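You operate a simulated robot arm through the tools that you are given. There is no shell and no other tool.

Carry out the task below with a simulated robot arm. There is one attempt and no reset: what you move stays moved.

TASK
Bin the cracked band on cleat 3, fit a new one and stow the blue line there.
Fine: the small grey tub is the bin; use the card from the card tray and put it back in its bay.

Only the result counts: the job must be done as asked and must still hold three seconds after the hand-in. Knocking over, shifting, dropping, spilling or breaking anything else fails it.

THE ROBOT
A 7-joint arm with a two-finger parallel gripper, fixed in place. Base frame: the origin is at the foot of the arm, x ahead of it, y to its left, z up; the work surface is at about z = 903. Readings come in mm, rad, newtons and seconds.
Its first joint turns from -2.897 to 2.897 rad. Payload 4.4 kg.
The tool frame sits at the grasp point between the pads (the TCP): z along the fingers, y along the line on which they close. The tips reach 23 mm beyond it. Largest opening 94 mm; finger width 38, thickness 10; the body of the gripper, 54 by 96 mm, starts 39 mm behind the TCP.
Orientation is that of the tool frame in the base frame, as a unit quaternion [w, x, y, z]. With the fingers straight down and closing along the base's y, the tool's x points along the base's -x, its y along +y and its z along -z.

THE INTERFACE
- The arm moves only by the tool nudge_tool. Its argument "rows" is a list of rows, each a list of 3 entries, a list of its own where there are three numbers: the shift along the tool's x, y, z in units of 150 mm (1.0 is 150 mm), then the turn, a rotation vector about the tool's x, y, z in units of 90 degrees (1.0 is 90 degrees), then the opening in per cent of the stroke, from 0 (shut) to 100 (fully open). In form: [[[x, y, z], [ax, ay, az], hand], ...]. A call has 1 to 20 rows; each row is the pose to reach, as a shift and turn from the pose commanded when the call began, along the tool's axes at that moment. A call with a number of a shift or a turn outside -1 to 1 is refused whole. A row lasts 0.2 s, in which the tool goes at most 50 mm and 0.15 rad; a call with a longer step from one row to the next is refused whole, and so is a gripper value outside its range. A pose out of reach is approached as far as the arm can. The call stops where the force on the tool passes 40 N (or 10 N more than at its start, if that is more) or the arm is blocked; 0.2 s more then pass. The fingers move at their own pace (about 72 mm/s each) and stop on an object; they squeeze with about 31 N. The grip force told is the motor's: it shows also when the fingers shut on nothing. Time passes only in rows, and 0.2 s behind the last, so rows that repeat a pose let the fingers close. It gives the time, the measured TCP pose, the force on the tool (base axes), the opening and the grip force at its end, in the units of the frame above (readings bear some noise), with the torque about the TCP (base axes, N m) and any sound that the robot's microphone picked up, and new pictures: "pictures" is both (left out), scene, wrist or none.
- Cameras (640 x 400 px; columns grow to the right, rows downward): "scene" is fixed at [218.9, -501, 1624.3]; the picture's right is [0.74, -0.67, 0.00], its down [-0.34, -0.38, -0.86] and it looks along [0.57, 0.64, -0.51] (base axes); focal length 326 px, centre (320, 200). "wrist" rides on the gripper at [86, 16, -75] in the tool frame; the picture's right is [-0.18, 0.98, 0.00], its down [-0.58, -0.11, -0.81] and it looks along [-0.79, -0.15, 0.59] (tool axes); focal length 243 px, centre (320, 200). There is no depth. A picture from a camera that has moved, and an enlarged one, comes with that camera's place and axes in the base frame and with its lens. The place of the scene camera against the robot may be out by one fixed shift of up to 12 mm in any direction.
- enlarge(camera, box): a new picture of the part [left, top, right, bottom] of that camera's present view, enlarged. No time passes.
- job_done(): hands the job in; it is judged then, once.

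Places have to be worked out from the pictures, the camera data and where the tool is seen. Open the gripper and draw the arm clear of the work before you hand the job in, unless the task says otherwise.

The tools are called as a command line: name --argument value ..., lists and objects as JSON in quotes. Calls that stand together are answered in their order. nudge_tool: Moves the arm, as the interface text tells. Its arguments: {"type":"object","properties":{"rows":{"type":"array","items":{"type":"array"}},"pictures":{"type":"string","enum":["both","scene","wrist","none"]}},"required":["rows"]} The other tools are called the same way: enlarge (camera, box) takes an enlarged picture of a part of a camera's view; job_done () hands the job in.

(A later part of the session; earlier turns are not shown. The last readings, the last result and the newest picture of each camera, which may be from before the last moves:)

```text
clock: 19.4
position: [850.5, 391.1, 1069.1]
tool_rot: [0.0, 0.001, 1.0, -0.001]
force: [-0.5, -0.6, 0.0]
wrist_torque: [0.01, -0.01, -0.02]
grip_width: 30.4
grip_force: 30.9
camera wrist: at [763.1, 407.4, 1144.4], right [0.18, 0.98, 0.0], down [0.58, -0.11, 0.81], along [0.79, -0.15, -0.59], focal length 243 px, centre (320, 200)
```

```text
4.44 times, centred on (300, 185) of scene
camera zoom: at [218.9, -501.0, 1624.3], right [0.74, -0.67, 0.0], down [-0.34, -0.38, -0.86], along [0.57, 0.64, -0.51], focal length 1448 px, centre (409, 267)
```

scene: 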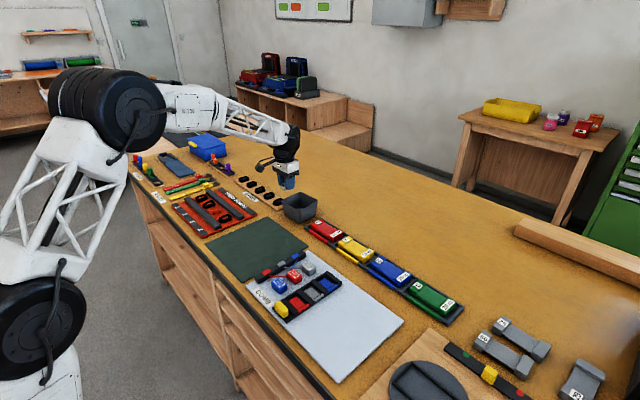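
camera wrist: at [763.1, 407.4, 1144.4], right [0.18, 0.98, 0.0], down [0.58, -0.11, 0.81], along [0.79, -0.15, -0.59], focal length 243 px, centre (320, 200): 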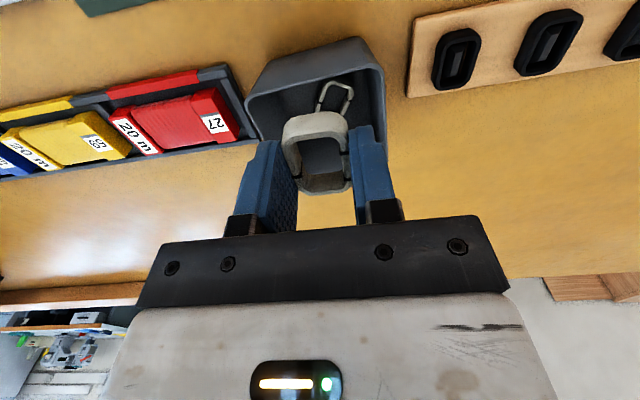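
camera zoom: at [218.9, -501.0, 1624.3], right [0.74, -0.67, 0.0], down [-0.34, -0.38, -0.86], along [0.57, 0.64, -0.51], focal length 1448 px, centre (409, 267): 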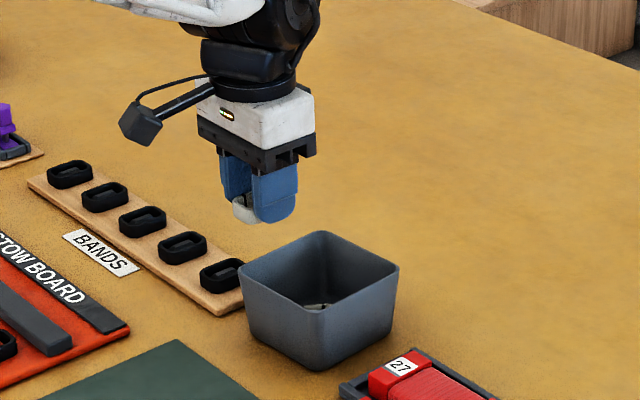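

The tub rim spans about x 857–940, y 336–440, centre near (898, 389). I'll move over it to about (892, 388) at this height and check.

nudge_tool --rows '[[[-0.14, -0.02, 0], [0, 0, 0], 20], [[-0.28, -0.04, 0], [0, 0, 0], 20], [[-0.28, -0.04, 0], [0, 0, 0], 20]]' --pictures "both"

enlarge --camera "scene" --box '[252, 140, 348, 230]'

enlarge --camera "wrist" --box '[220, 0, 412, 200]'

```text
clock: 20.2
position: [894.6, 385.5, 1067.7]
tool_rot: [0.001, 0.0, 1.0, -0.001]
force: [1.1, 0.1, 0.0]
wrist_torque: [-0.01, -0.01, -0.03]
grip_width: 30.4
grip_force: 30.8
camera wrist: at [806.8, 401.6, 1143.1], right [0.18, 0.98, 0.0], down [0.58, -0.11, 0.81], along [0.79, -0.15, -0.59], focal length 243 px, centre (320, 200)
```

scene: 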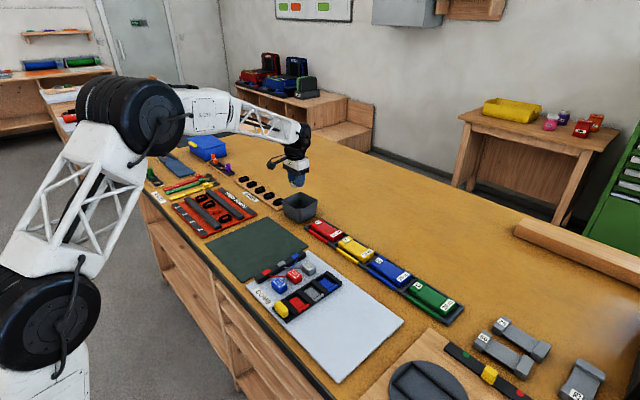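
wrist: 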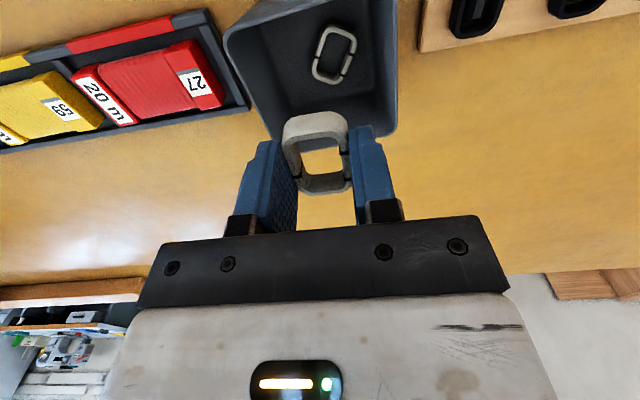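

```text
4.44 times, centred on (300, 185) of scene
camera zoom: at [218.9, -501.0, 1624.3], right [0.74, -0.67, 0.0], down [-0.34, -0.38, -0.86], along [0.57, 0.64, -0.51], focal length 1448 px, centre (409, 267)
```

zoom: 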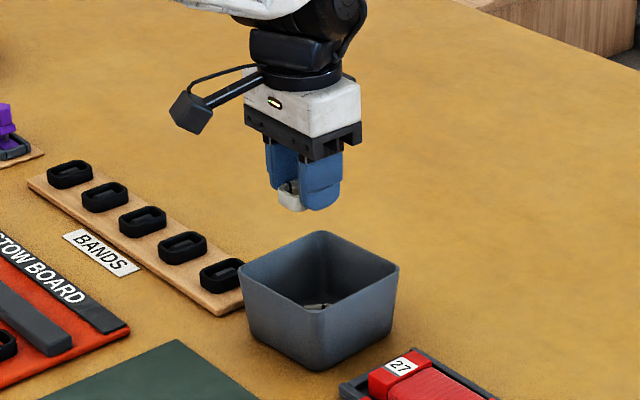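

```text
2.00 times, centred on (316, 100) of wrist
camera zoom: at [806.8, 401.6, 1143.1], right [0.18, 0.98, 0.0], down [0.58, -0.11, 0.81], along [0.79, -0.15, -0.59], focal length 485 px, centre (328, 400)
```

zoom: 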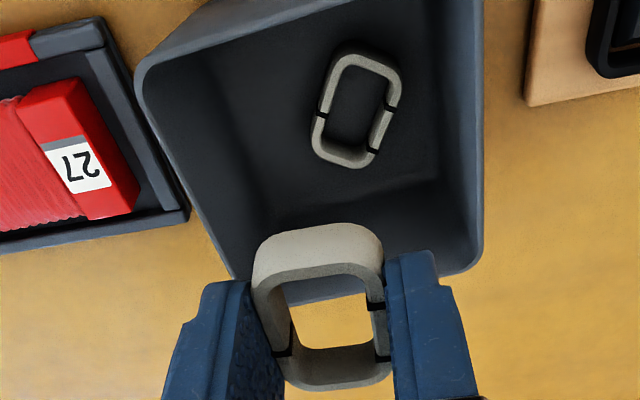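

The band is over the tub. I'll nudge 3 mm further out and lower into the tub to about z = 950 (rim about 964), with the force guard watching.

nudge_tool --rows '[[[-0.02, 0, 0.25], [0, 0, 0], 20], [[-0.02, 0, 0.5], [0, 0, 0], 20], [[-0.02, 0, 0.65], [0, 0, 0], 20], [[-0.02, 0, 0.72], [0, 0, 0], 20], [[-0.02, 0, 0.72], [0, 0, 0], 20]]' --pictures "both"

enlarge --camera "scene" --box '[252, 140, 348, 230]'

```text
clock: 21.4
position: [896.6, 385.6, 961.9]
tool_rot: [0.001, 0.001, 1.0, 0.0]
force: [0.4, 0.6, 0.0]
wrist_torque: [-0.02, 0.01, -0.01]
grip_width: 30.4
grip_force: 31.3
camera wrist: at [809.4, 402.6, 1036.7], right [0.18, 0.98, 0.0], down [0.58, -0.11, 0.81], along [0.79, -0.15, -0.59], focal length 243 px, centre (320, 200)
```

scene: 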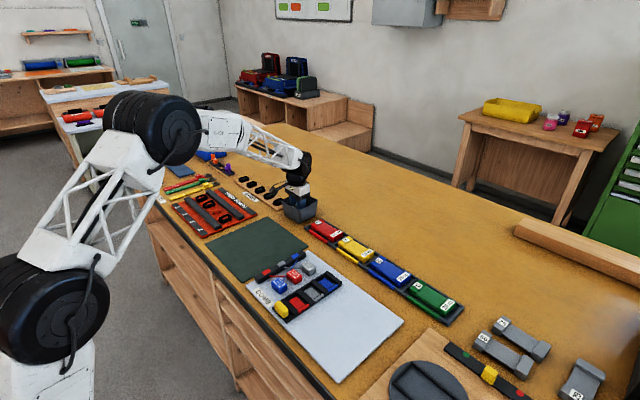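
wrist: 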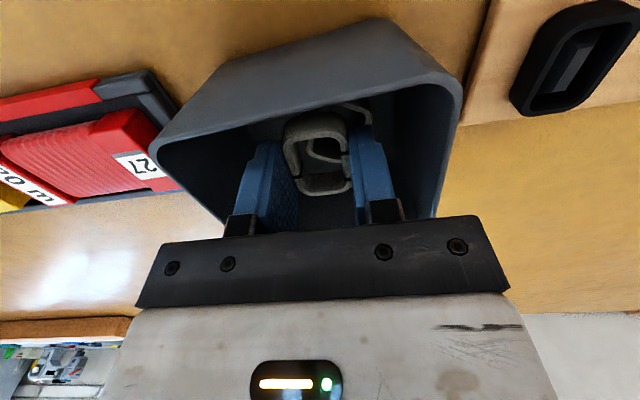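

```text
4.44 times, centred on (300, 185) of scene
camera zoom: at [218.9, -501.0, 1624.3], right [0.74, -0.67, 0.0], down [-0.34, -0.38, -0.86], along [0.57, 0.64, -0.51], focal length 1448 px, centre (409, 267)
```

zoom: 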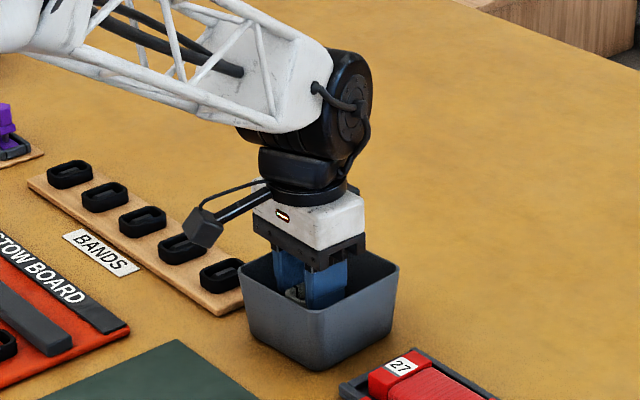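

The band and fingertips are inside the tub with no contact. I'll lower about 9 mm more and open slightly to release.

nudge_tool --rows '[[[0, 0, 0.06], [0, 0, 0], 20], [[0, 0, 0.06], [0, 0, 0], 34], [[0, 0, 0.06], [0, 0, 0], 50], [[0, 0, 0.06], [0, 0, 0], 50], [[0, 0, 0.06], [0, 0, 0], 50]]' --pictures "wrist"

enlarge --camera "wrist" --box '[220, 80, 412, 220]'

```text
clock: 22.6
position: [895.5, 386.8, 952.8]
tool_rot: [0.002, 0.0, 1.0, 0.0]
force: [-0.4, 0.6, 0.6]
wrist_torque: [0.02, 0.02, 0.0]
grip_width: 46.9
grip_force: 0.1
camera wrist: at [808.6, 402.7, 1027.8], right [0.18, 0.98, 0.0], down [0.58, -0.11, 0.81], along [0.79, -0.15, -0.59], focal length 243 px, centre (320, 200)
```

wrist: 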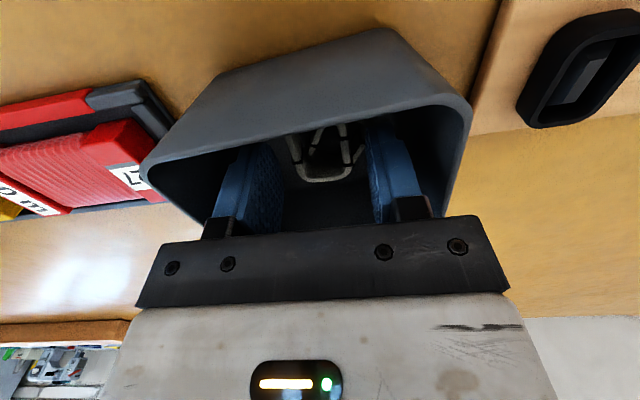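

```text
2.86 times, centred on (316, 150) of wrist
camera zoom: at [808.6, 402.7, 1027.8], right [0.18, 0.98, 0.0], down [0.58, -0.11, 0.81], along [0.79, -0.15, -0.59], focal length 693 px, centre (331, 343)
```

zoom: 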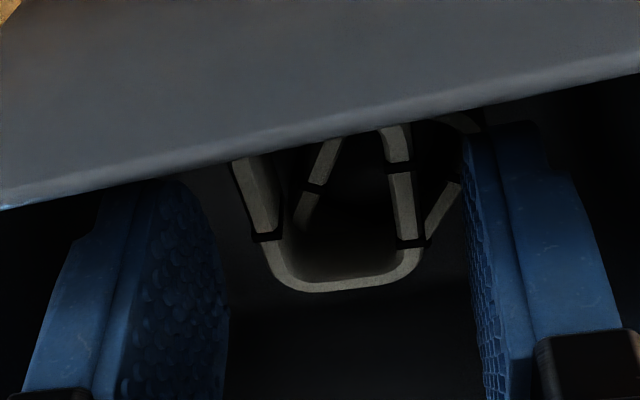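

The cracked band now lies in the tub with the old one. I'll rise clear straight up and verify.

nudge_tool --rows '[[[0, 0, -0.2], [0, 0, 0], 50], [[0, 0, -0.5], [0, 0, 0], 50], [[0, 0, -0.8], [0, 0, 0], 60], [[0, 0, -0.8], [0, 0, 0], 64]]' --pictures "wrist"

enlarge --camera "wrist" --box '[220, 0, 412, 140]'

enlarge --camera "scene" --box '[222, 160, 350, 240]'

```text
clock: 23.6
position: [897.4, 386.6, 1071.3]
tool_rot: [0.0, 0.001, 1.0, 0.0]
force: [0.3, -0.1, -0.1]
wrist_torque: [-0.01, -0.02, 0.04]
grip_width: 60.2
grip_force: 0.0
camera wrist: at [810.9, 403.7, 1146.7], right [0.18, 0.98, 0.0], down [0.58, -0.11, 0.81], along [0.79, -0.15, -0.59], focal length 243 px, centre (320, 200)
```

wrist: 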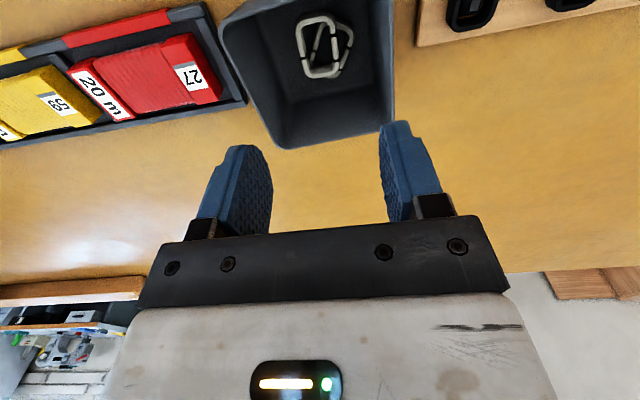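

```text
2.86 times, centred on (316, 70) of wrist
camera zoom: at [810.9, 403.7, 1146.7], right [0.18, 0.98, 0.0], down [0.58, -0.11, 0.81], along [0.79, -0.15, -0.59], focal length 693 px, centre (331, 571)
```

zoom: 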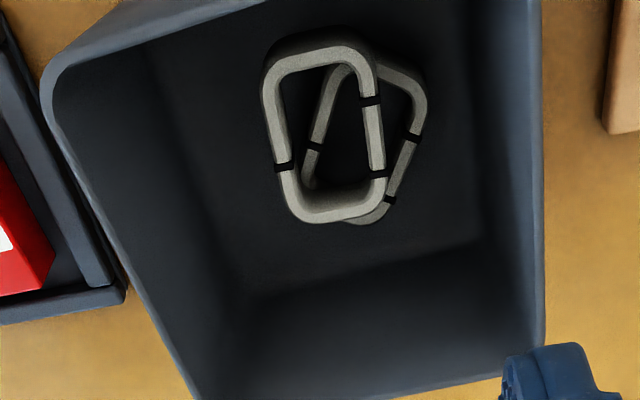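

```text
5.00 times, centred on (286, 200) of scene
camera zoom: at [218.9, -501.0, 1624.3], right [0.74, -0.67, 0.0], down [-0.34, -0.38, -0.86], along [0.57, 0.64, -0.51], focal length 1629 px, centre (490, 200)
```

zoom: 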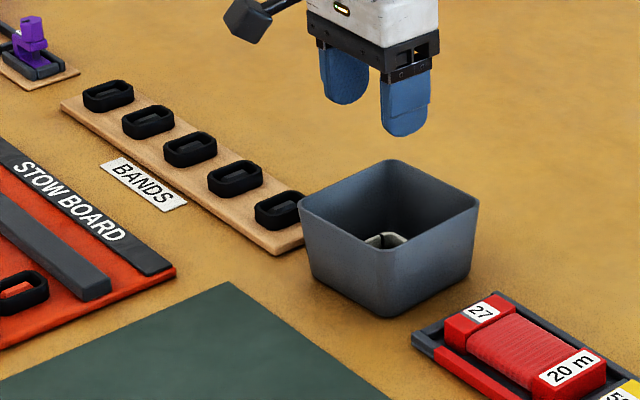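

The tub now shows both cracked bands. Next I'll back off and shift to +y to look at the nearest spare band on the strip (about (884, 507)), which is near the arm's reach limit.

nudge_tool --rows '[[[0.15, 0.26, 0], [0, 0, 0], 64], [[0.3, 0.52, 0], [0, 0, 0], 64], [[0.44, 0.787, 0], [0, 0, 0], 64], [[0.44, 0.787, 0], [0, 0, 0], 64]]' --pictures "wrist"

enlarge --camera "wrist" --box '[240, 20, 496, 180]'

```text
clock: 24.6
position: [833.6, 506.1, 1072.1]
tool_rot: [0.0, 0.0, 1.0, 0.0]
force: [0.1, 0.7, 0.5]
wrist_torque: [0.0, -0.02, -0.01]
grip_width: 60.5
grip_force: 0.0
camera wrist: at [747.2, 522.9, 1147.4], right [0.18, 0.98, 0.0], down [0.58, -0.11, 0.81], along [0.79, -0.15, -0.59], focal length 243 px, centre (320, 200)
```

wrist: 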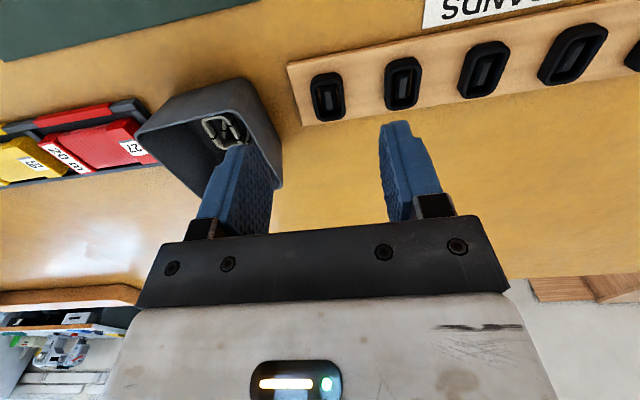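

```text
2.50 times, centred on (368, 100) of wrist
camera zoom: at [747.2, 522.9, 1147.4], right [0.18, 0.98, 0.0], down [0.58, -0.11, 0.81], along [0.79, -0.15, -0.59], focal length 606 px, centre (200, 450)
```

zoom: 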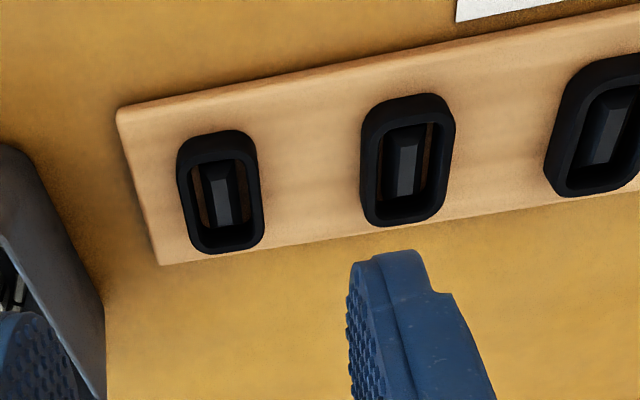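

The nearest spare band is at about (878, 506), radius ~1014 mm. I'll test at this safe height whether the vertical tool can get there.

nudge_tool --rows '[[[-0.1, 0, 0], [0, 0, 0], 64], [[-0.2, 0, 0], [0, 0, 0], 64], [[-0.3, 0, 0], [0, 0, 0], 64], [[-0.3, 0, 0], [0, 0, 0], 64]]' --pictures "wrist"

```text
clock: 25.6
position: [875.9, 507.8, 1071.8]
tool_rot: [0.0, 0.001, 1.0, 0.0]
force: [0.4, -0.8, -0.3]
wrist_torque: [-0.01, 0.0, -0.03]
grip_width: 60.1
grip_force: 0.0
camera wrist: at [789.0, 523.6, 1147.6], right [0.18, 0.98, 0.0], down [0.58, -0.11, 0.81], along [0.79, -0.15, -0.59], focal length 243 px, centre (320, 200)
```

wrist: 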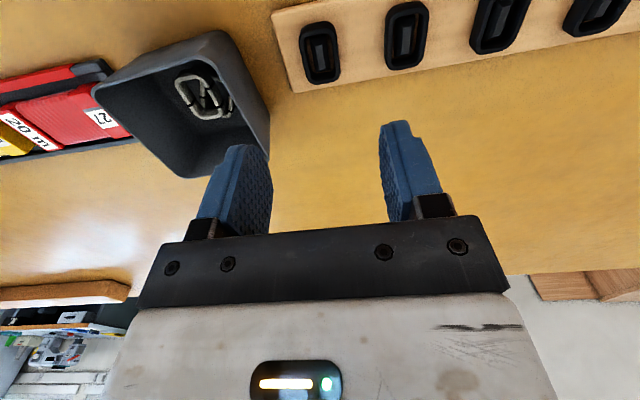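

The arm reaches it at this height. I'll enlarge to compute the band's offset from the tool.

enlarge --camera "wrist" --box '[256, 0, 384, 100]'

```text
4.00 times, centred on (320, 50) of wrist
camera zoom: at [789.0, 523.6, 1147.6], right [0.18, 0.98, 0.0], down [0.58, -0.11, 0.81], along [0.79, -0.15, -0.59], focal length 970 px, centre (320, 800)
```

zoom: 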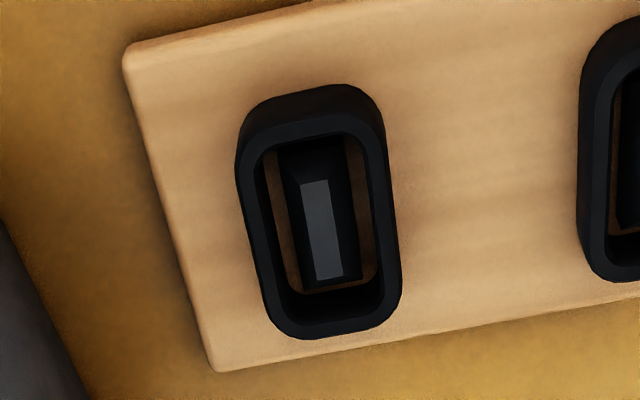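

The band centre is about 4–8 mm beyond the tool in x and 2 mm to −y. I'll move 4 mm out and lower to about z = 966, then re-measure at closer range.

nudge_tool --rows '[[[-0.027, -0.01, 0.2], [0, 0, 0], 64], [[-0.027, -0.01, 0.4], [0, 0, 0], 64], [[-0.027, -0.01, 0.6], [0, 0, 0], 64], [[-0.027, -0.01, 0.7], [0, 0, 0], 64], [[-0.027, -0.01, 0.7], [0, 0, 0], 64]]' --pictures "wrist"

enlarge --camera "wrist" --box '[180, 40, 436, 200]'

```text
clock: 26.8
position: [878.2, 504.0, 964.0]
tool_rot: [0.001, 0.0, 1.0, 0.0]
force: [-0.4, 0.2, 0.0]
wrist_torque: [0.0, 0.0, -0.01]
grip_width: 59.9
grip_force: 0.1
camera wrist: at [791.4, 520.1, 1040.1], right [0.18, 0.98, 0.0], down [0.58, -0.11, 0.81], along [0.79, -0.15, -0.59], focal length 243 px, centre (320, 200)
```

wrist: 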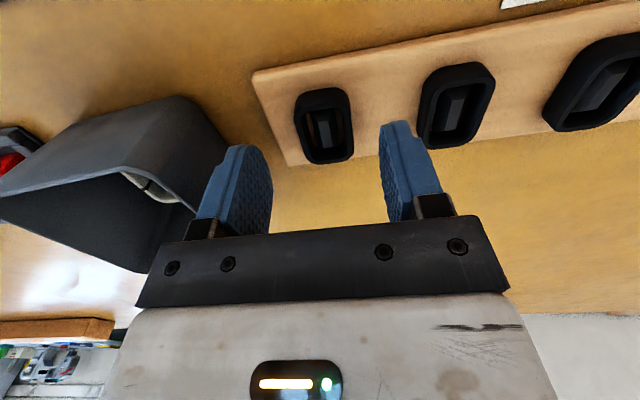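

```text
2.50 times, centred on (308, 120) of wrist
camera zoom: at [791.4, 520.1, 1040.1], right [0.18, 0.98, 0.0], down [0.58, -0.11, 0.81], along [0.79, -0.15, -0.59], focal length 606 px, centre (350, 400)
```

zoom: 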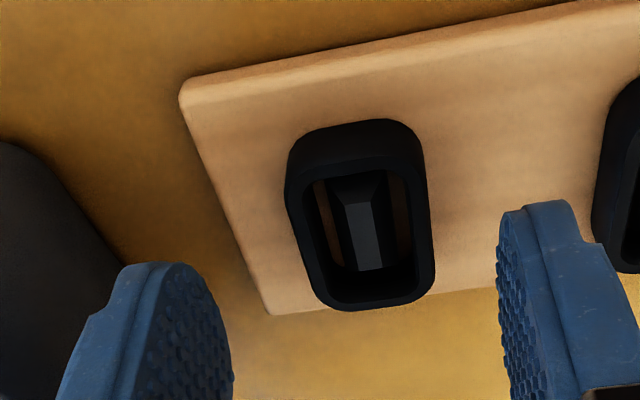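

Closer up, the band is about 6 mm further out and 2.5 mm to +y. I'll correct that and lower 15 mm, then re-check.

nudge_tool --rows '[[[-0.02, 0.01, 0.04], [0, 0, 0], 64], [[-0.043, 0.017, 0.1], [0, 0, 0], 64], [[-0.043, 0.017, 0.1], [0, 0, 0], 64]]' --pictures "wrist"

enlarge --camera "wrist" --box '[180, 40, 436, 200]'

enlarge --camera "scene" --box '[222, 150, 318, 220]'

```text
clock: 27.6
position: [883.4, 506.2, 949.5]
tool_rot: [0.001, 0.0, 1.0, 0.0]
force: [-0.8, 1.1, -0.2]
wrist_torque: [0.0, 0.01, -0.01]
grip_width: 60.2
grip_force: 0.0
camera wrist: at [796.7, 522.9, 1025.8], right [0.18, 0.98, 0.0], down [0.58, -0.11, 0.81], along [0.79, -0.15, -0.59], focal length 243 px, centre (320, 200)
```

wrist: 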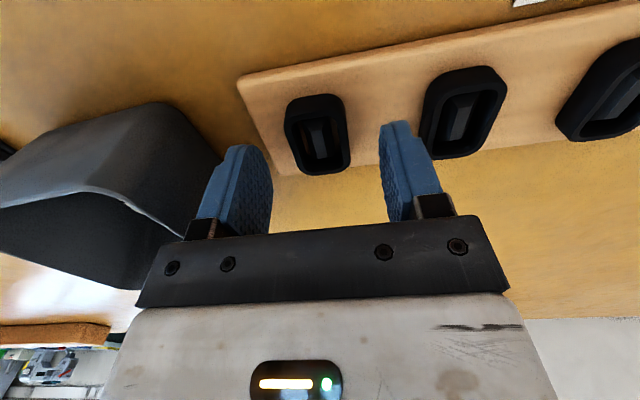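

```text
2.50 times, centred on (308, 120) of wrist
camera zoom: at [796.7, 522.9, 1025.8], right [0.18, 0.98, 0.0], down [0.58, -0.11, 0.81], along [0.79, -0.15, -0.59], focal length 606 px, centre (350, 400)
```

zoom: 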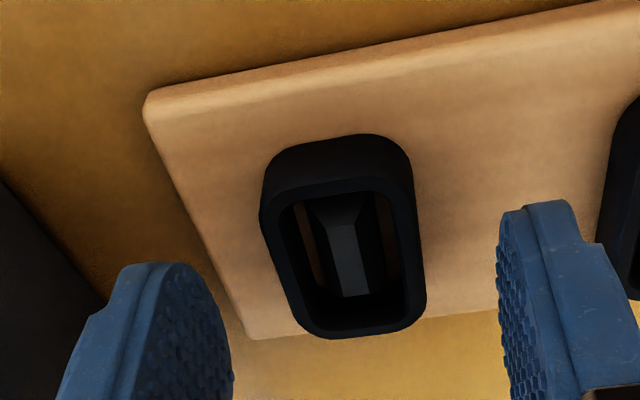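

```text
5.71 times, centred on (270, 185) of scene
camera zoom: at [218.9, -501.0, 1624.3], right [0.74, -0.67, 0.0], down [-0.34, -0.38, -0.86], along [0.57, 0.64, -0.51], focal length 1862 px, centre (606, 286)
```

zoom: 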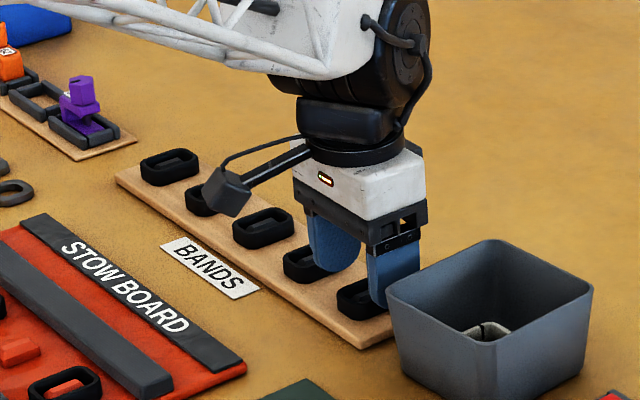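

The band is centred within about 2 mm. I'll make that small correction, lower 13 mm and close on it.

nudge_tool --rows '[[[-0.012, -0.007, 0.04], [0, 0, 0], 64], [[-0.012, -0.007, 0.087], [0, 0, 0], 64], [[-0.012, -0.007, 0.087], [0, 0, 0], 64]]' --pictures "wrist"

enlarge --camera "wrist" --box '[180, 40, 436, 200]'

```text
clock: 28.4
position: [886.0, 503.8, 938.8]
tool_rot: [0.0, 0.0, 1.0, 0.0]
force: [0.3, -1.0, 0.4]
wrist_torque: [-0.03, -0.02, -0.01]
grip_width: 60.1
grip_force: 0.0
camera wrist: at [799.6, 520.9, 1014.7], right [0.18, 0.98, 0.0], down [0.58, -0.11, 0.81], along [0.79, -0.15, -0.59], focal length 243 px, centre (320, 200)
```

wrist: 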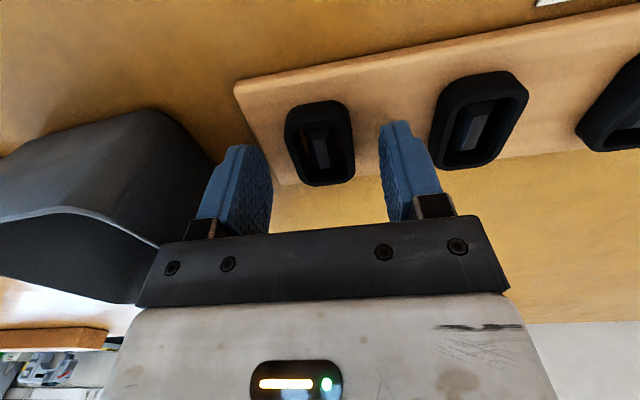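

```text
2.50 times, centred on (308, 120) of wrist
camera zoom: at [799.6, 520.9, 1014.7], right [0.18, 0.98, 0.0], down [0.58, -0.11, 0.81], along [0.79, -0.15, -0.59], focal length 606 px, centre (350, 400)
```

zoom: 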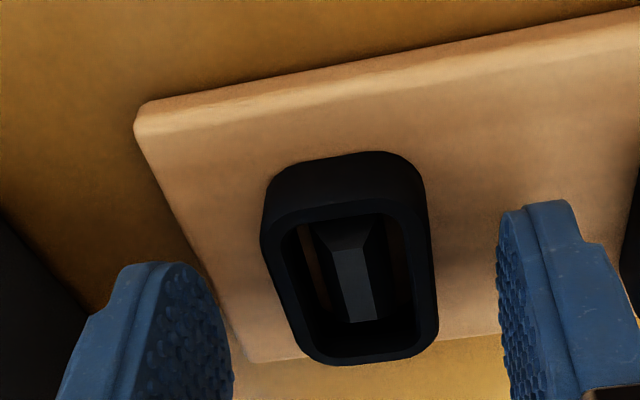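

Well centred. Closing on the new band now.

nudge_tool --rows '[[[0, 0, 0.01], [0, 0, 0], 40], [[0, 0, 0.01], [0, 0, 0], 20], [[0, 0, 0.01], [0, 0, 0], 20], [[0, 0, 0.01], [0, 0, 0], 20]]' --pictures "wrist"

nudge_tool --rows '[[[0, 0, -0.07], [0, 0, 0], 20], [[0, 0, -0.15], [0, 0, 0], 20], [[0, 0, -0.3], [0, 0, 0], 20], [[0, 0, -0.5], [0, 0, 0], 20], [[0, 0, -0.5], [0, 0, 0], 20]]' --pictures "both"

```text
clock: 29.4
position: [886.6, 505.7, 937.3]
tool_rot: [0.0, 0.0, 1.0, 0.0]
force: [-0.5, 0.3, 1.1]
wrist_torque: [-0.02, 0.02, 0.01]
grip_width: 30.3
grip_force: 30.5
camera wrist: at [799.8, 521.8, 1013.0], right [0.18, 0.98, 0.0], down [0.58, -0.11, 0.81], along [0.79, -0.15, -0.59], focal length 243 px, centre (320, 200)
```

wrist: 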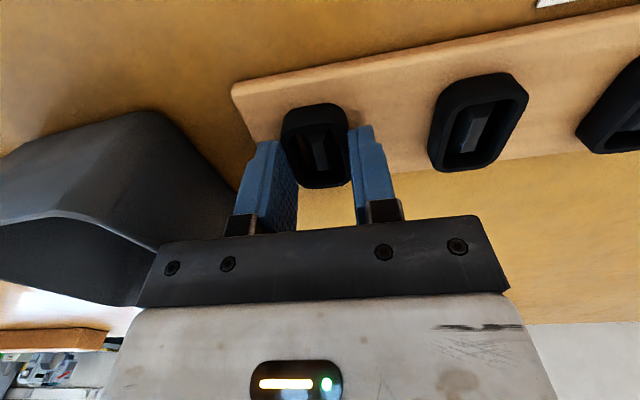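

```text
clock: 30.6
position: [885.0, 507.1, 1012.4]
tool_rot: [0.0, 0.001, 1.0, 0.001]
force: [0.1, -0.4, 0.0]
wrist_torque: [-0.01, 0.02, 0.01]
grip_width: 30.5
grip_force: 31.0
camera wrist: at [798.5, 523.8, 1087.7], right [0.18, 0.98, 0.0], down [0.58, -0.11, 0.81], along [0.79, -0.15, -0.59], focal length 243 px, centre (320, 200)
```

scene: 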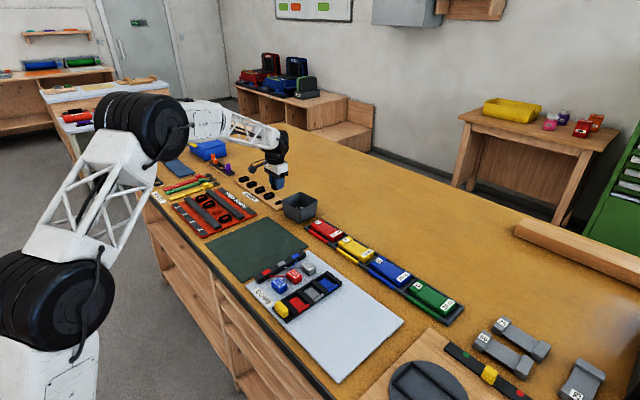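
wrist: 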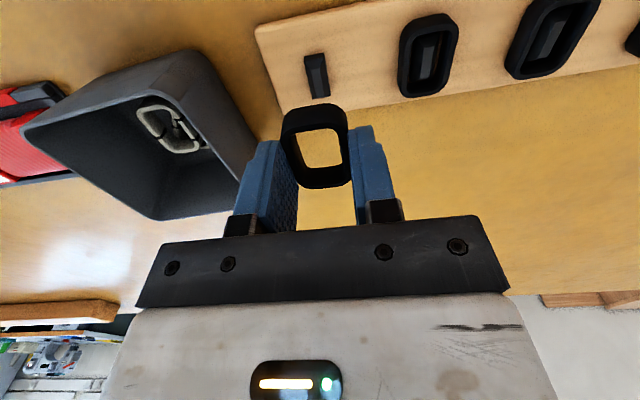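

The new band is in the grip, off its peg. I'll enlarge to measure how it sits in the fingers relative to how the old one sat.

enlarge --camera "wrist" --box '[220, 80, 412, 200]'

```text
3.33 times, centred on (316, 140) of wrist
camera zoom: at [798.5, 523.8, 1087.7], right [0.18, 0.98, 0.0], down [0.58, -0.11, 0.81], along [0.79, -0.15, -0.59], focal length 809 px, centre (333, 400)
```

zoom: 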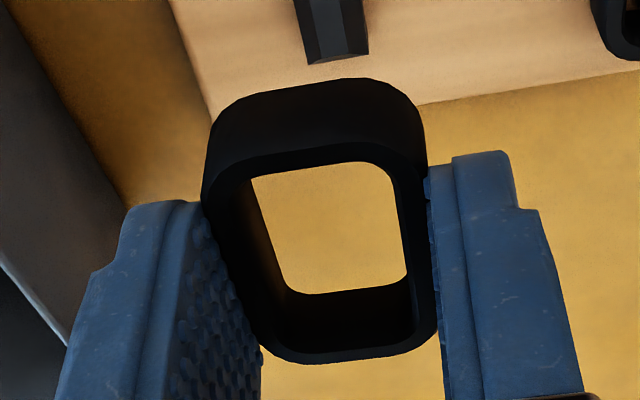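

The band is centred at the TCP. I'll carry it back by dead reckoning to over cleat 3 (the earlier grip pose is −230, +110.5 mm from here), staying at this height.

nudge_tool --rows '[[[0.256, 0.123, 0], [0, 0, 0], 20], [[0.512, 0.245, 0], [0, 0, 0], 20], [[0.7677, 0.368, 0], [0, 0, 0], 20]]' --pictures "none"

nudge_tool --rows '[[[0.256, 0.123, 0], [0, 0, 0], 20], [[0.512, 0.245, 0], [0, 0, 0], 20], [[0.7677, 0.368, 0], [0, 0, 0], 20], [[0.7677, 0.368, 0], [0, 0, 0], 20]]' --pictures "both"

enlarge --camera "wrist" --box '[220, 60, 412, 180]'

```text
clock: 31.4
position: [768.5, 561.1, 1012.7]
tool_rot: [0.0, 0.0, 1.0, 0.001]
force: [-0.6, 0.3, -0.2]
wrist_torque: [-0.02, 0.0, 0.0]
grip_width: 30.2
grip_force: 30.8
```

```text
clock: 32.4
position: [650.4, 615.2, 1011.8]
tool_rot: [0.002, 0.001, 1.0, 0.0]
force: [0.2, -0.5, 0.2]
wrist_torque: [-0.02, 0.01, -0.01]
grip_width: 29.9
grip_force: 31.5
camera wrist: at [564.8, 632.8, 1086.9], right [0.18, 0.98, 0.0], down [0.58, -0.11, 0.81], along [0.79, -0.15, -0.59], focal length 243 px, centre (320, 200)
```

scene: 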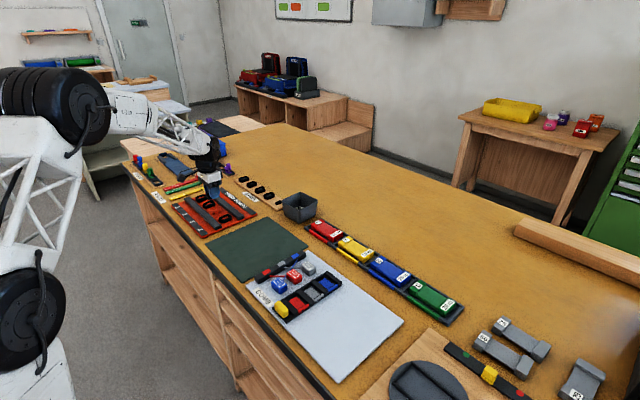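
wrist: 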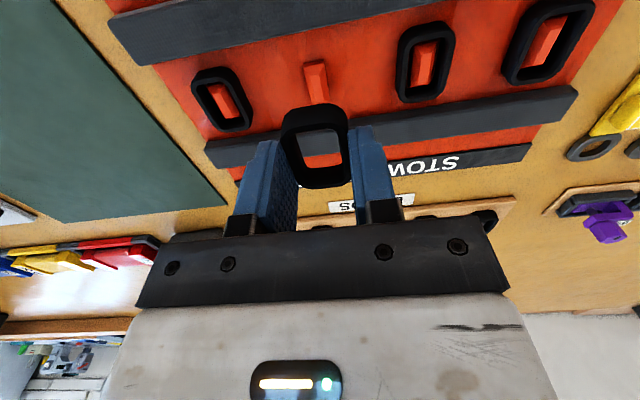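

```text
3.33 times, centred on (316, 120) of wrist
camera zoom: at [564.8, 632.8, 1086.9], right [0.18, 0.98, 0.0], down [0.58, -0.11, 0.81], along [0.79, -0.15, -0.59], focal length 809 px, centre (333, 467)
```

zoom: 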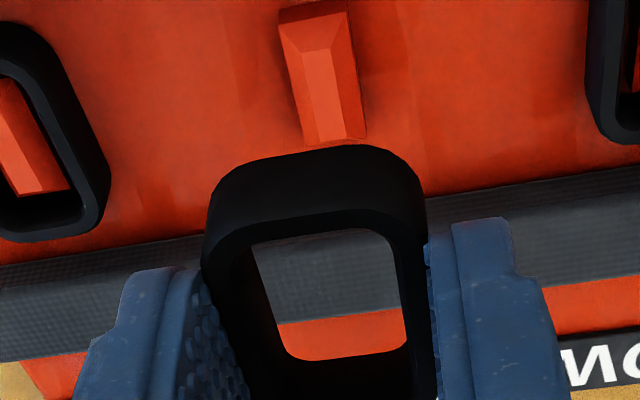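

The cleat post shows slightly beyond the tool in x, and the reading says x ≈ 650. I'll hold still for a moment to get a settled reading before lowering.

nudge_tool --rows '[[[0, 0, 0], [0, 0, 0], 20], [[0, 0, 0], [0, 0, 0], 20]]' --pictures "none"

nudge_tool --rows '[[[0, 0, 0], [0, 0, 0], 20]]' --pictures "none"

nudge_tool --rows '[[[0, 0, 0], [0, 0, 0], 20]]' --pictures "wrist"

enlarge --camera "wrist" --box '[220, 60, 412, 180]'

```text
clock: 33.0
position: [652.4, 617.0, 1010.0]
tool_rot: [0.001, 0.0, 1.0, 0.0]
force: [-0.5, -0.3, -0.9]
wrist_torque: [0.02, 0.0, 0.04]
grip_width: 30.2
grip_force: 31.1
```

```text
clock: 33.4
position: [652.1, 617.6, 1010.5]
tool_rot: [0.0, 0.001, 1.0, 0.0]
force: [0.9, -0.7, -0.1]
wrist_torque: [-0.01, 0.01, 0.01]
grip_width: 30.2
grip_force: 31.1
```

```text
clock: 33.8
position: [650.8, 617.0, 1011.0]
tool_rot: [0.001, 0.001, 1.0, 0.0]
force: [-0.5, 0.0, -0.4]
wrist_torque: [0.06, 0.03, -0.03]
grip_width: 30.2
grip_force: 31.0
camera wrist: at [565.3, 632.5, 1086.8], right [0.18, 0.98, 0.0], down [0.58, -0.11, 0.81], along [0.79, -0.15, -0.59], focal length 243 px, centre (320, 200)
```

wrist: 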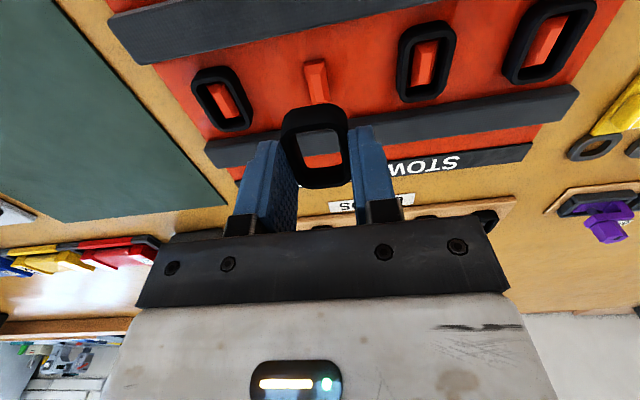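

```text
3.33 times, centred on (316, 120) of wrist
camera zoom: at [565.3, 632.5, 1086.8], right [0.18, 0.98, 0.0], down [0.58, -0.11, 0.81], along [0.79, -0.15, -0.59], focal length 809 px, centre (333, 467)
```

zoom: 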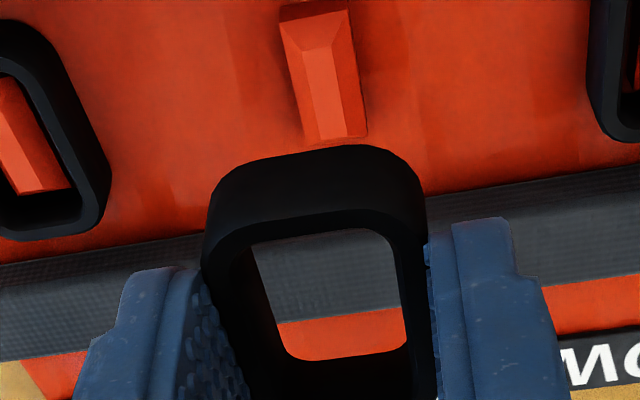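

Averaged reading is (651.4, 616.7); both it and the picture say the post is about 5 mm further out in x. I'll correct and lower to about z = 962, then re-check the post against the ring hole.

nudge_tool --rows '[[[-0.035, -0.005, 0.15], [0, 0, 0], 20], [[-0.035, -0.005, 0.32], [0, 0, 0], 20], [[-0.035, -0.005, 0.32], [0, 0, 0], 20]]' --pictures "wrist"

enlarge --camera "wrist" --box '[220, 80, 412, 200]'

```text
clock: 34.6
position: [661.0, 616.7, 965.5]
tool_rot: [0.0, 0.0, 1.0, 0.0]
force: [-0.9, -0.2, -1.0]
wrist_torque: [0.02, 0.01, -0.03]
grip_width: 30.2
grip_force: 31.1
camera wrist: at [573.9, 632.0, 1039.7], right [0.18, 0.98, 0.0], down [0.58, -0.11, 0.81], along [0.79, -0.15, -0.59], focal length 243 px, centre (320, 200)
```

wrist: 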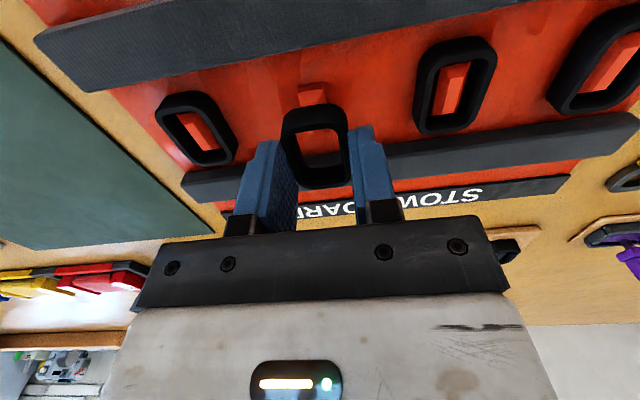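

```text
3.33 times, centred on (316, 140) of wrist
camera zoom: at [573.9, 632.0, 1039.7], right [0.18, 0.98, 0.0], down [0.58, -0.11, 0.81], along [0.79, -0.15, -0.59], focal length 809 px, centre (333, 400)
```

zoom: 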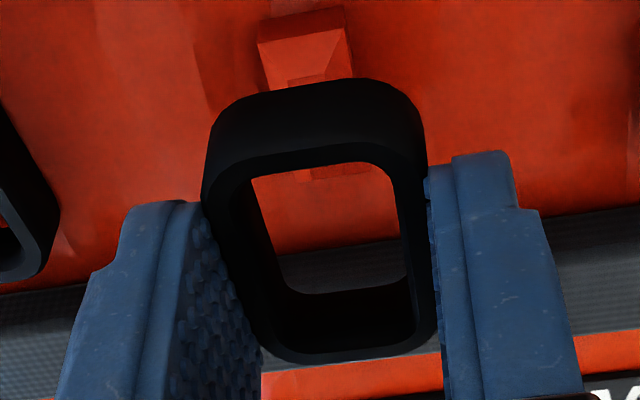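

The step moved a bit more than commanded (x reads 661). I'll take several still readings to average out the noise.

nudge_tool --rows '[[[0, 0, 0], [0, 0, 0], 20]]' --pictures "none"

nudge_tool --rows '[[[0, 0, 0], [0, 0, 0], 20]]' --pictures "none"

nudge_tool --rows '[[[0, 0, 0], [0, 0, 0], 20]]' --pictures "none"

nudge_tool --rows '[[[0, 0, 0], [0, 0, 0], 20]]' --pictures "none"

```text
clock: 35.0
position: [660.5, 615.8, 963.9]
tool_rot: [0.0, 0.0, 1.0, 0.0]
force: [0.4, -0.2, -0.3]
wrist_torque: [-0.03, 0.0, -0.01]
grip_width: 30.1
grip_force: 31.2
```

```text
clock: 35.4
position: [661.5, 615.7, 964.4]
tool_rot: [0.0, -0.001, 1.0, 0.0]
force: [-1.1, -0.1, -0.2]
wrist_torque: [0.03, 0.02, -0.02]
grip_width: 30.1
grip_force: 31.0
```

```text
clock: 35.8
position: [660.6, 614.2, 965.2]
tool_rot: [0.0, 0.0, 1.0, 0.0]
force: [0.3, -0.8, 0.5]
wrist_torque: [0.03, 0.01, -0.02]
grip_width: 30.1
grip_force: 30.6
```

```text
clock: 36.2
position: [660.6, 615.6, 964.3]
tool_rot: [0.001, 0.0, 1.0, 0.0]
force: [-0.2, 0.7, -0.2]
wrist_torque: [-0.05, 0.0, -0.02]
grip_width: 30.2
grip_force: 31.0
```

Settled at (660.8, 615.4, 964.5); the post should be near (657, 615). I'll move 3.5 mm back in x while lowering 10 mm and look again.

nudge_tool --rows '[[[0.023, 0, 0.03], [0, 0, 0], 20], [[0.023, 0, 0.065], [0, 0, 0], 20], [[0.023, 0, 0.065], [0, 0, 0], 20]]' --pictures "wrist"

enlarge --camera "wrist" --box '[220, 80, 412, 200]'

nudge_tool --rows '[[[0, 0, 0], [0, 0, 0], 20]]' --pictures "none"

nudge_tool --rows '[[[0, 0, 0], [0, 0, 0], 20]]' --pictures "none"

```text
clock: 37.0
position: [657.5, 616.0, 954.2]
tool_rot: [0.0, 0.0, 1.0, 0.0]
force: [-0.1, -0.3, -0.1]
wrist_torque: [-0.01, -0.04, 0.01]
grip_width: 30.1
grip_force: 31.1
camera wrist: at [571.3, 631.8, 1030.1], right [0.18, 0.98, 0.0], down [0.58, -0.11, 0.81], along [0.79, -0.15, -0.59], focal length 243 px, centre (320, 200)
```

wrist: 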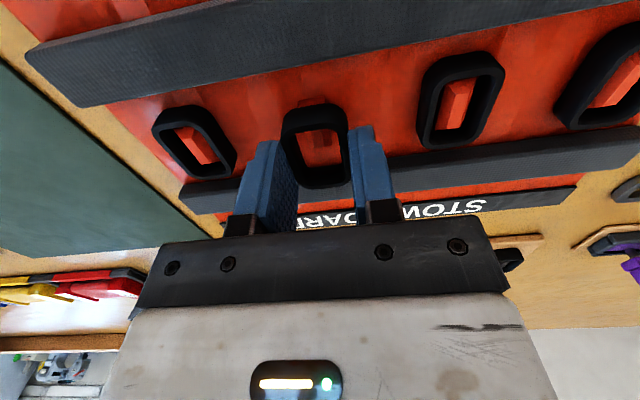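

```text
3.33 times, centred on (316, 140) of wrist
camera zoom: at [571.3, 631.8, 1030.1], right [0.18, 0.98, 0.0], down [0.58, -0.11, 0.81], along [0.79, -0.15, -0.59], focal length 809 px, centre (333, 400)
```

zoom: 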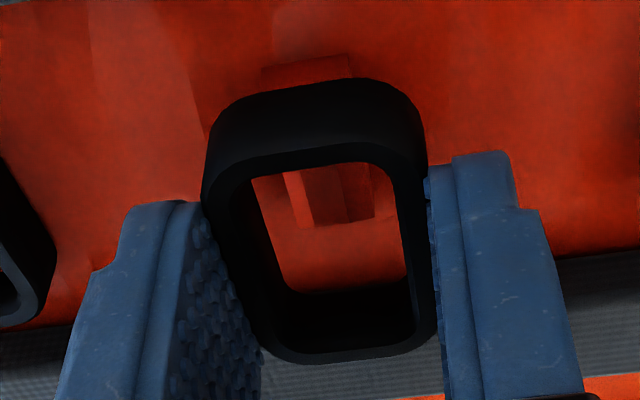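

```text
clock: 37.4
position: [657.7, 615.6, 954.7]
tool_rot: [0.001, 0.0, 1.0, 0.0]
force: [0.6, -0.1, -0.3]
wrist_torque: [0.0, 0.01, -0.03]
grip_width: 30.2
grip_force: 31.0
```

```text
clock: 37.8
position: [658.0, 614.8, 954.1]
tool_rot: [0.001, 0.001, 1.0, -0.001]
force: [-0.2, -0.2, -0.8]
wrist_torque: [0.01, 0.02, 0.01]
grip_width: 30.1
grip_force: 30.9
```

The post centre lies about 5 mm back in x and 1 mm to −y of the ring's hole centre. I'll correct that, lower 7 mm, and check again before sliding it on.

nudge_tool --rows '[[[0.03, -0.007, 0.02], [0, 0, 0], 20], [[0.03, -0.007, 0.045], [0, 0, 0], 20], [[0.03, -0.007, 0.045], [0, 0, 0], 20]]' --pictures "wrist"

enlarge --camera "wrist" --box '[220, 80, 412, 200]'

nudge_tool --rows '[[[0, 0, 0], [0, 0, 0], 20]]' --pictures "none"

nudge_tool --rows '[[[0, 0, 0], [0, 0, 0], 20]]' --pictures "none"

```text
clock: 38.6
position: [654.1, 614.3, 948.9]
tool_rot: [0.0, 0.0, 1.0, 0.0]
force: [-0.4, 0.5, -0.3]
wrist_torque: [0.01, -0.03, 0.02]
grip_width: 30.2
grip_force: 30.8
camera wrist: at [566.3, 630.7, 1023.8], right [0.18, 0.98, 0.0], down [0.58, -0.11, 0.81], along [0.79, -0.15, -0.59], focal length 243 px, centre (320, 200)
```

wrist: 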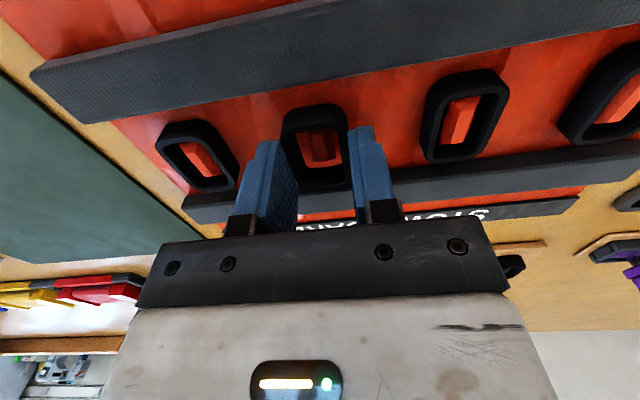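

```text
3.33 times, centred on (316, 140) of wrist
camera zoom: at [566.3, 630.7, 1023.8], right [0.18, 0.98, 0.0], down [0.58, -0.11, 0.81], along [0.79, -0.15, -0.59], focal length 809 px, centre (333, 400)
```

zoom: 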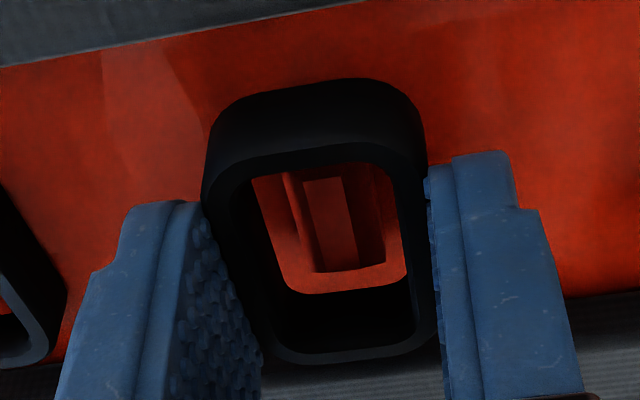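

```text
clock: 39.0
position: [652.7, 613.2, 948.3]
tool_rot: [0.0, 0.0, 1.0, 0.0]
force: [0.4, 0.2, 0.0]
wrist_torque: [0.01, 0.02, -0.04]
grip_width: 30.4
grip_force: 31.5
```

```text
clock: 39.4
position: [651.7, 614.4, 948.8]
tool_rot: [0.001, 0.0, 1.0, 0.0]
force: [-0.3, 0.0, 0.0]
wrist_torque: [-0.02, 0.01, -0.02]
grip_width: 30.3
grip_force: 31.4
```

Ring hole and post are centred within about 1 mm now. I'll lower gently in small steps, watching the force.

nudge_tool --rows '[[[-0.005, 0, 0.02], [0, 0, 0], 20], [[-0.005, 0, 0.04], [0, 0, 0], 20], [[-0.005, 0, 0.06], [0, 0, 0], 20], [[-0.005, 0, 0.06], [0, 0, 0], 20]]' --pictures "wrist"

enlarge --camera "wrist" --box '[220, 80, 412, 200]'

```text
clock: 40.4
position: [652.6, 613.2, 939.3]
tool_rot: [0.001, -0.001, 1.0, 0.0]
force: [0.2, 0.4, 0.5]
wrist_torque: [0.02, -0.01, -0.01]
grip_width: 30.3
grip_force: 31.3
camera wrist: at [566.8, 630.0, 1014.8], right [0.18, 0.98, 0.0], down [0.58, -0.11, 0.81], along [0.79, -0.15, -0.59], focal length 243 px, centre (320, 200)
```

wrist: 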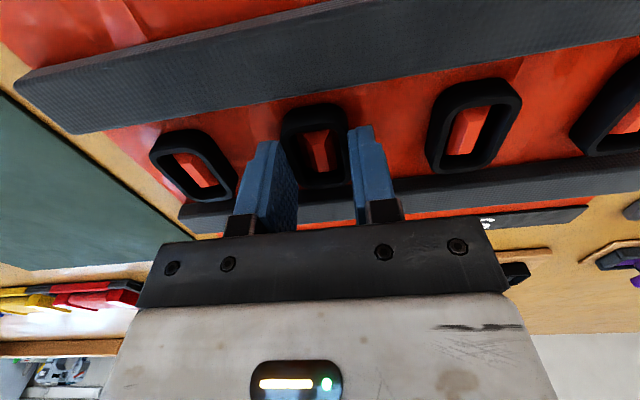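

```text
3.33 times, centred on (316, 140) of wrist
camera zoom: at [566.8, 630.0, 1014.8], right [0.18, 0.98, 0.0], down [0.58, -0.11, 0.81], along [0.79, -0.15, -0.59], focal length 809 px, centre (333, 400)
```

zoom: 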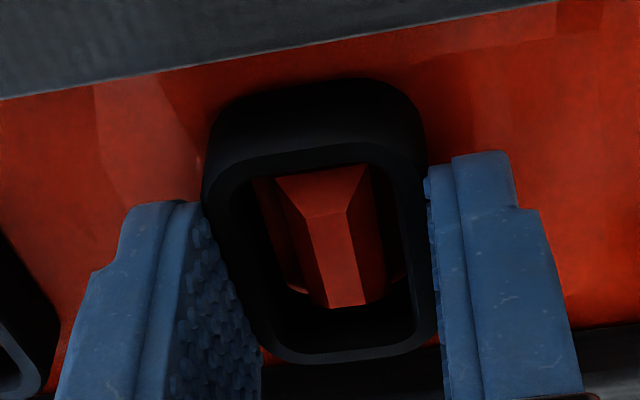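

The post is inside the ring with no contact force. I'll lower the last 4 mm to seat it.

nudge_tool --rows '[[[0, 0, 0.013], [0, 0, 0], 20], [[0, 0, 0.027], [0, 0, 0], 20], [[0, 0, 0.027], [0, 0, 0], 20]]' --pictures "wrist"

enlarge --camera "wrist" --box '[220, 80, 412, 200]'

```text
clock: 41.2
position: [653.7, 614.7, 937.2]
tool_rot: [0.002, 0.0, 1.0, 0.001]
force: [-6.1, -0.3, 23.4]
wrist_torque: [-0.06, 0.24, -0.01]
grip_width: 30.0
grip_force: 30.8
camera wrist: at [567.5, 630.0, 1012.3], right [0.18, 0.98, 0.0], down [0.58, -0.11, 0.81], along [0.79, -0.15, -0.59], focal length 243 px, centre (320, 200)
```

wrist: 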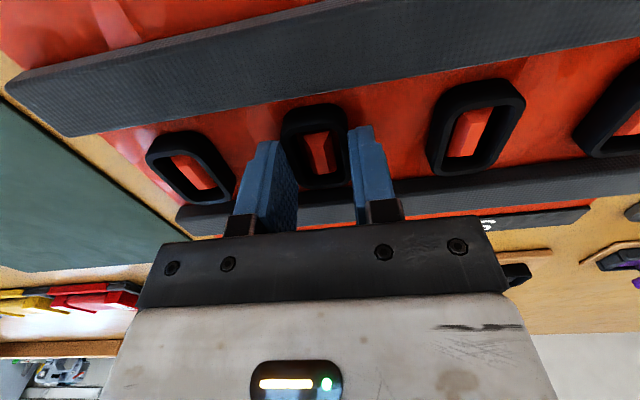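

```text
3.33 times, centred on (316, 140) of wrist
camera zoom: at [567.5, 630.0, 1012.3], right [0.18, 0.98, 0.0], down [0.58, -0.11, 0.81], along [0.79, -0.15, -0.59], focal length 809 px, centre (333, 400)
```

zoom: 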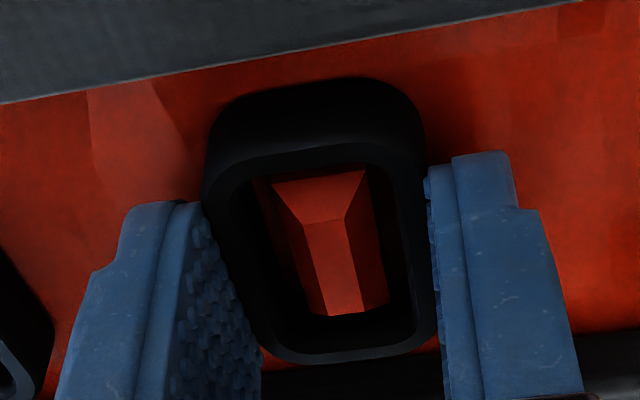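

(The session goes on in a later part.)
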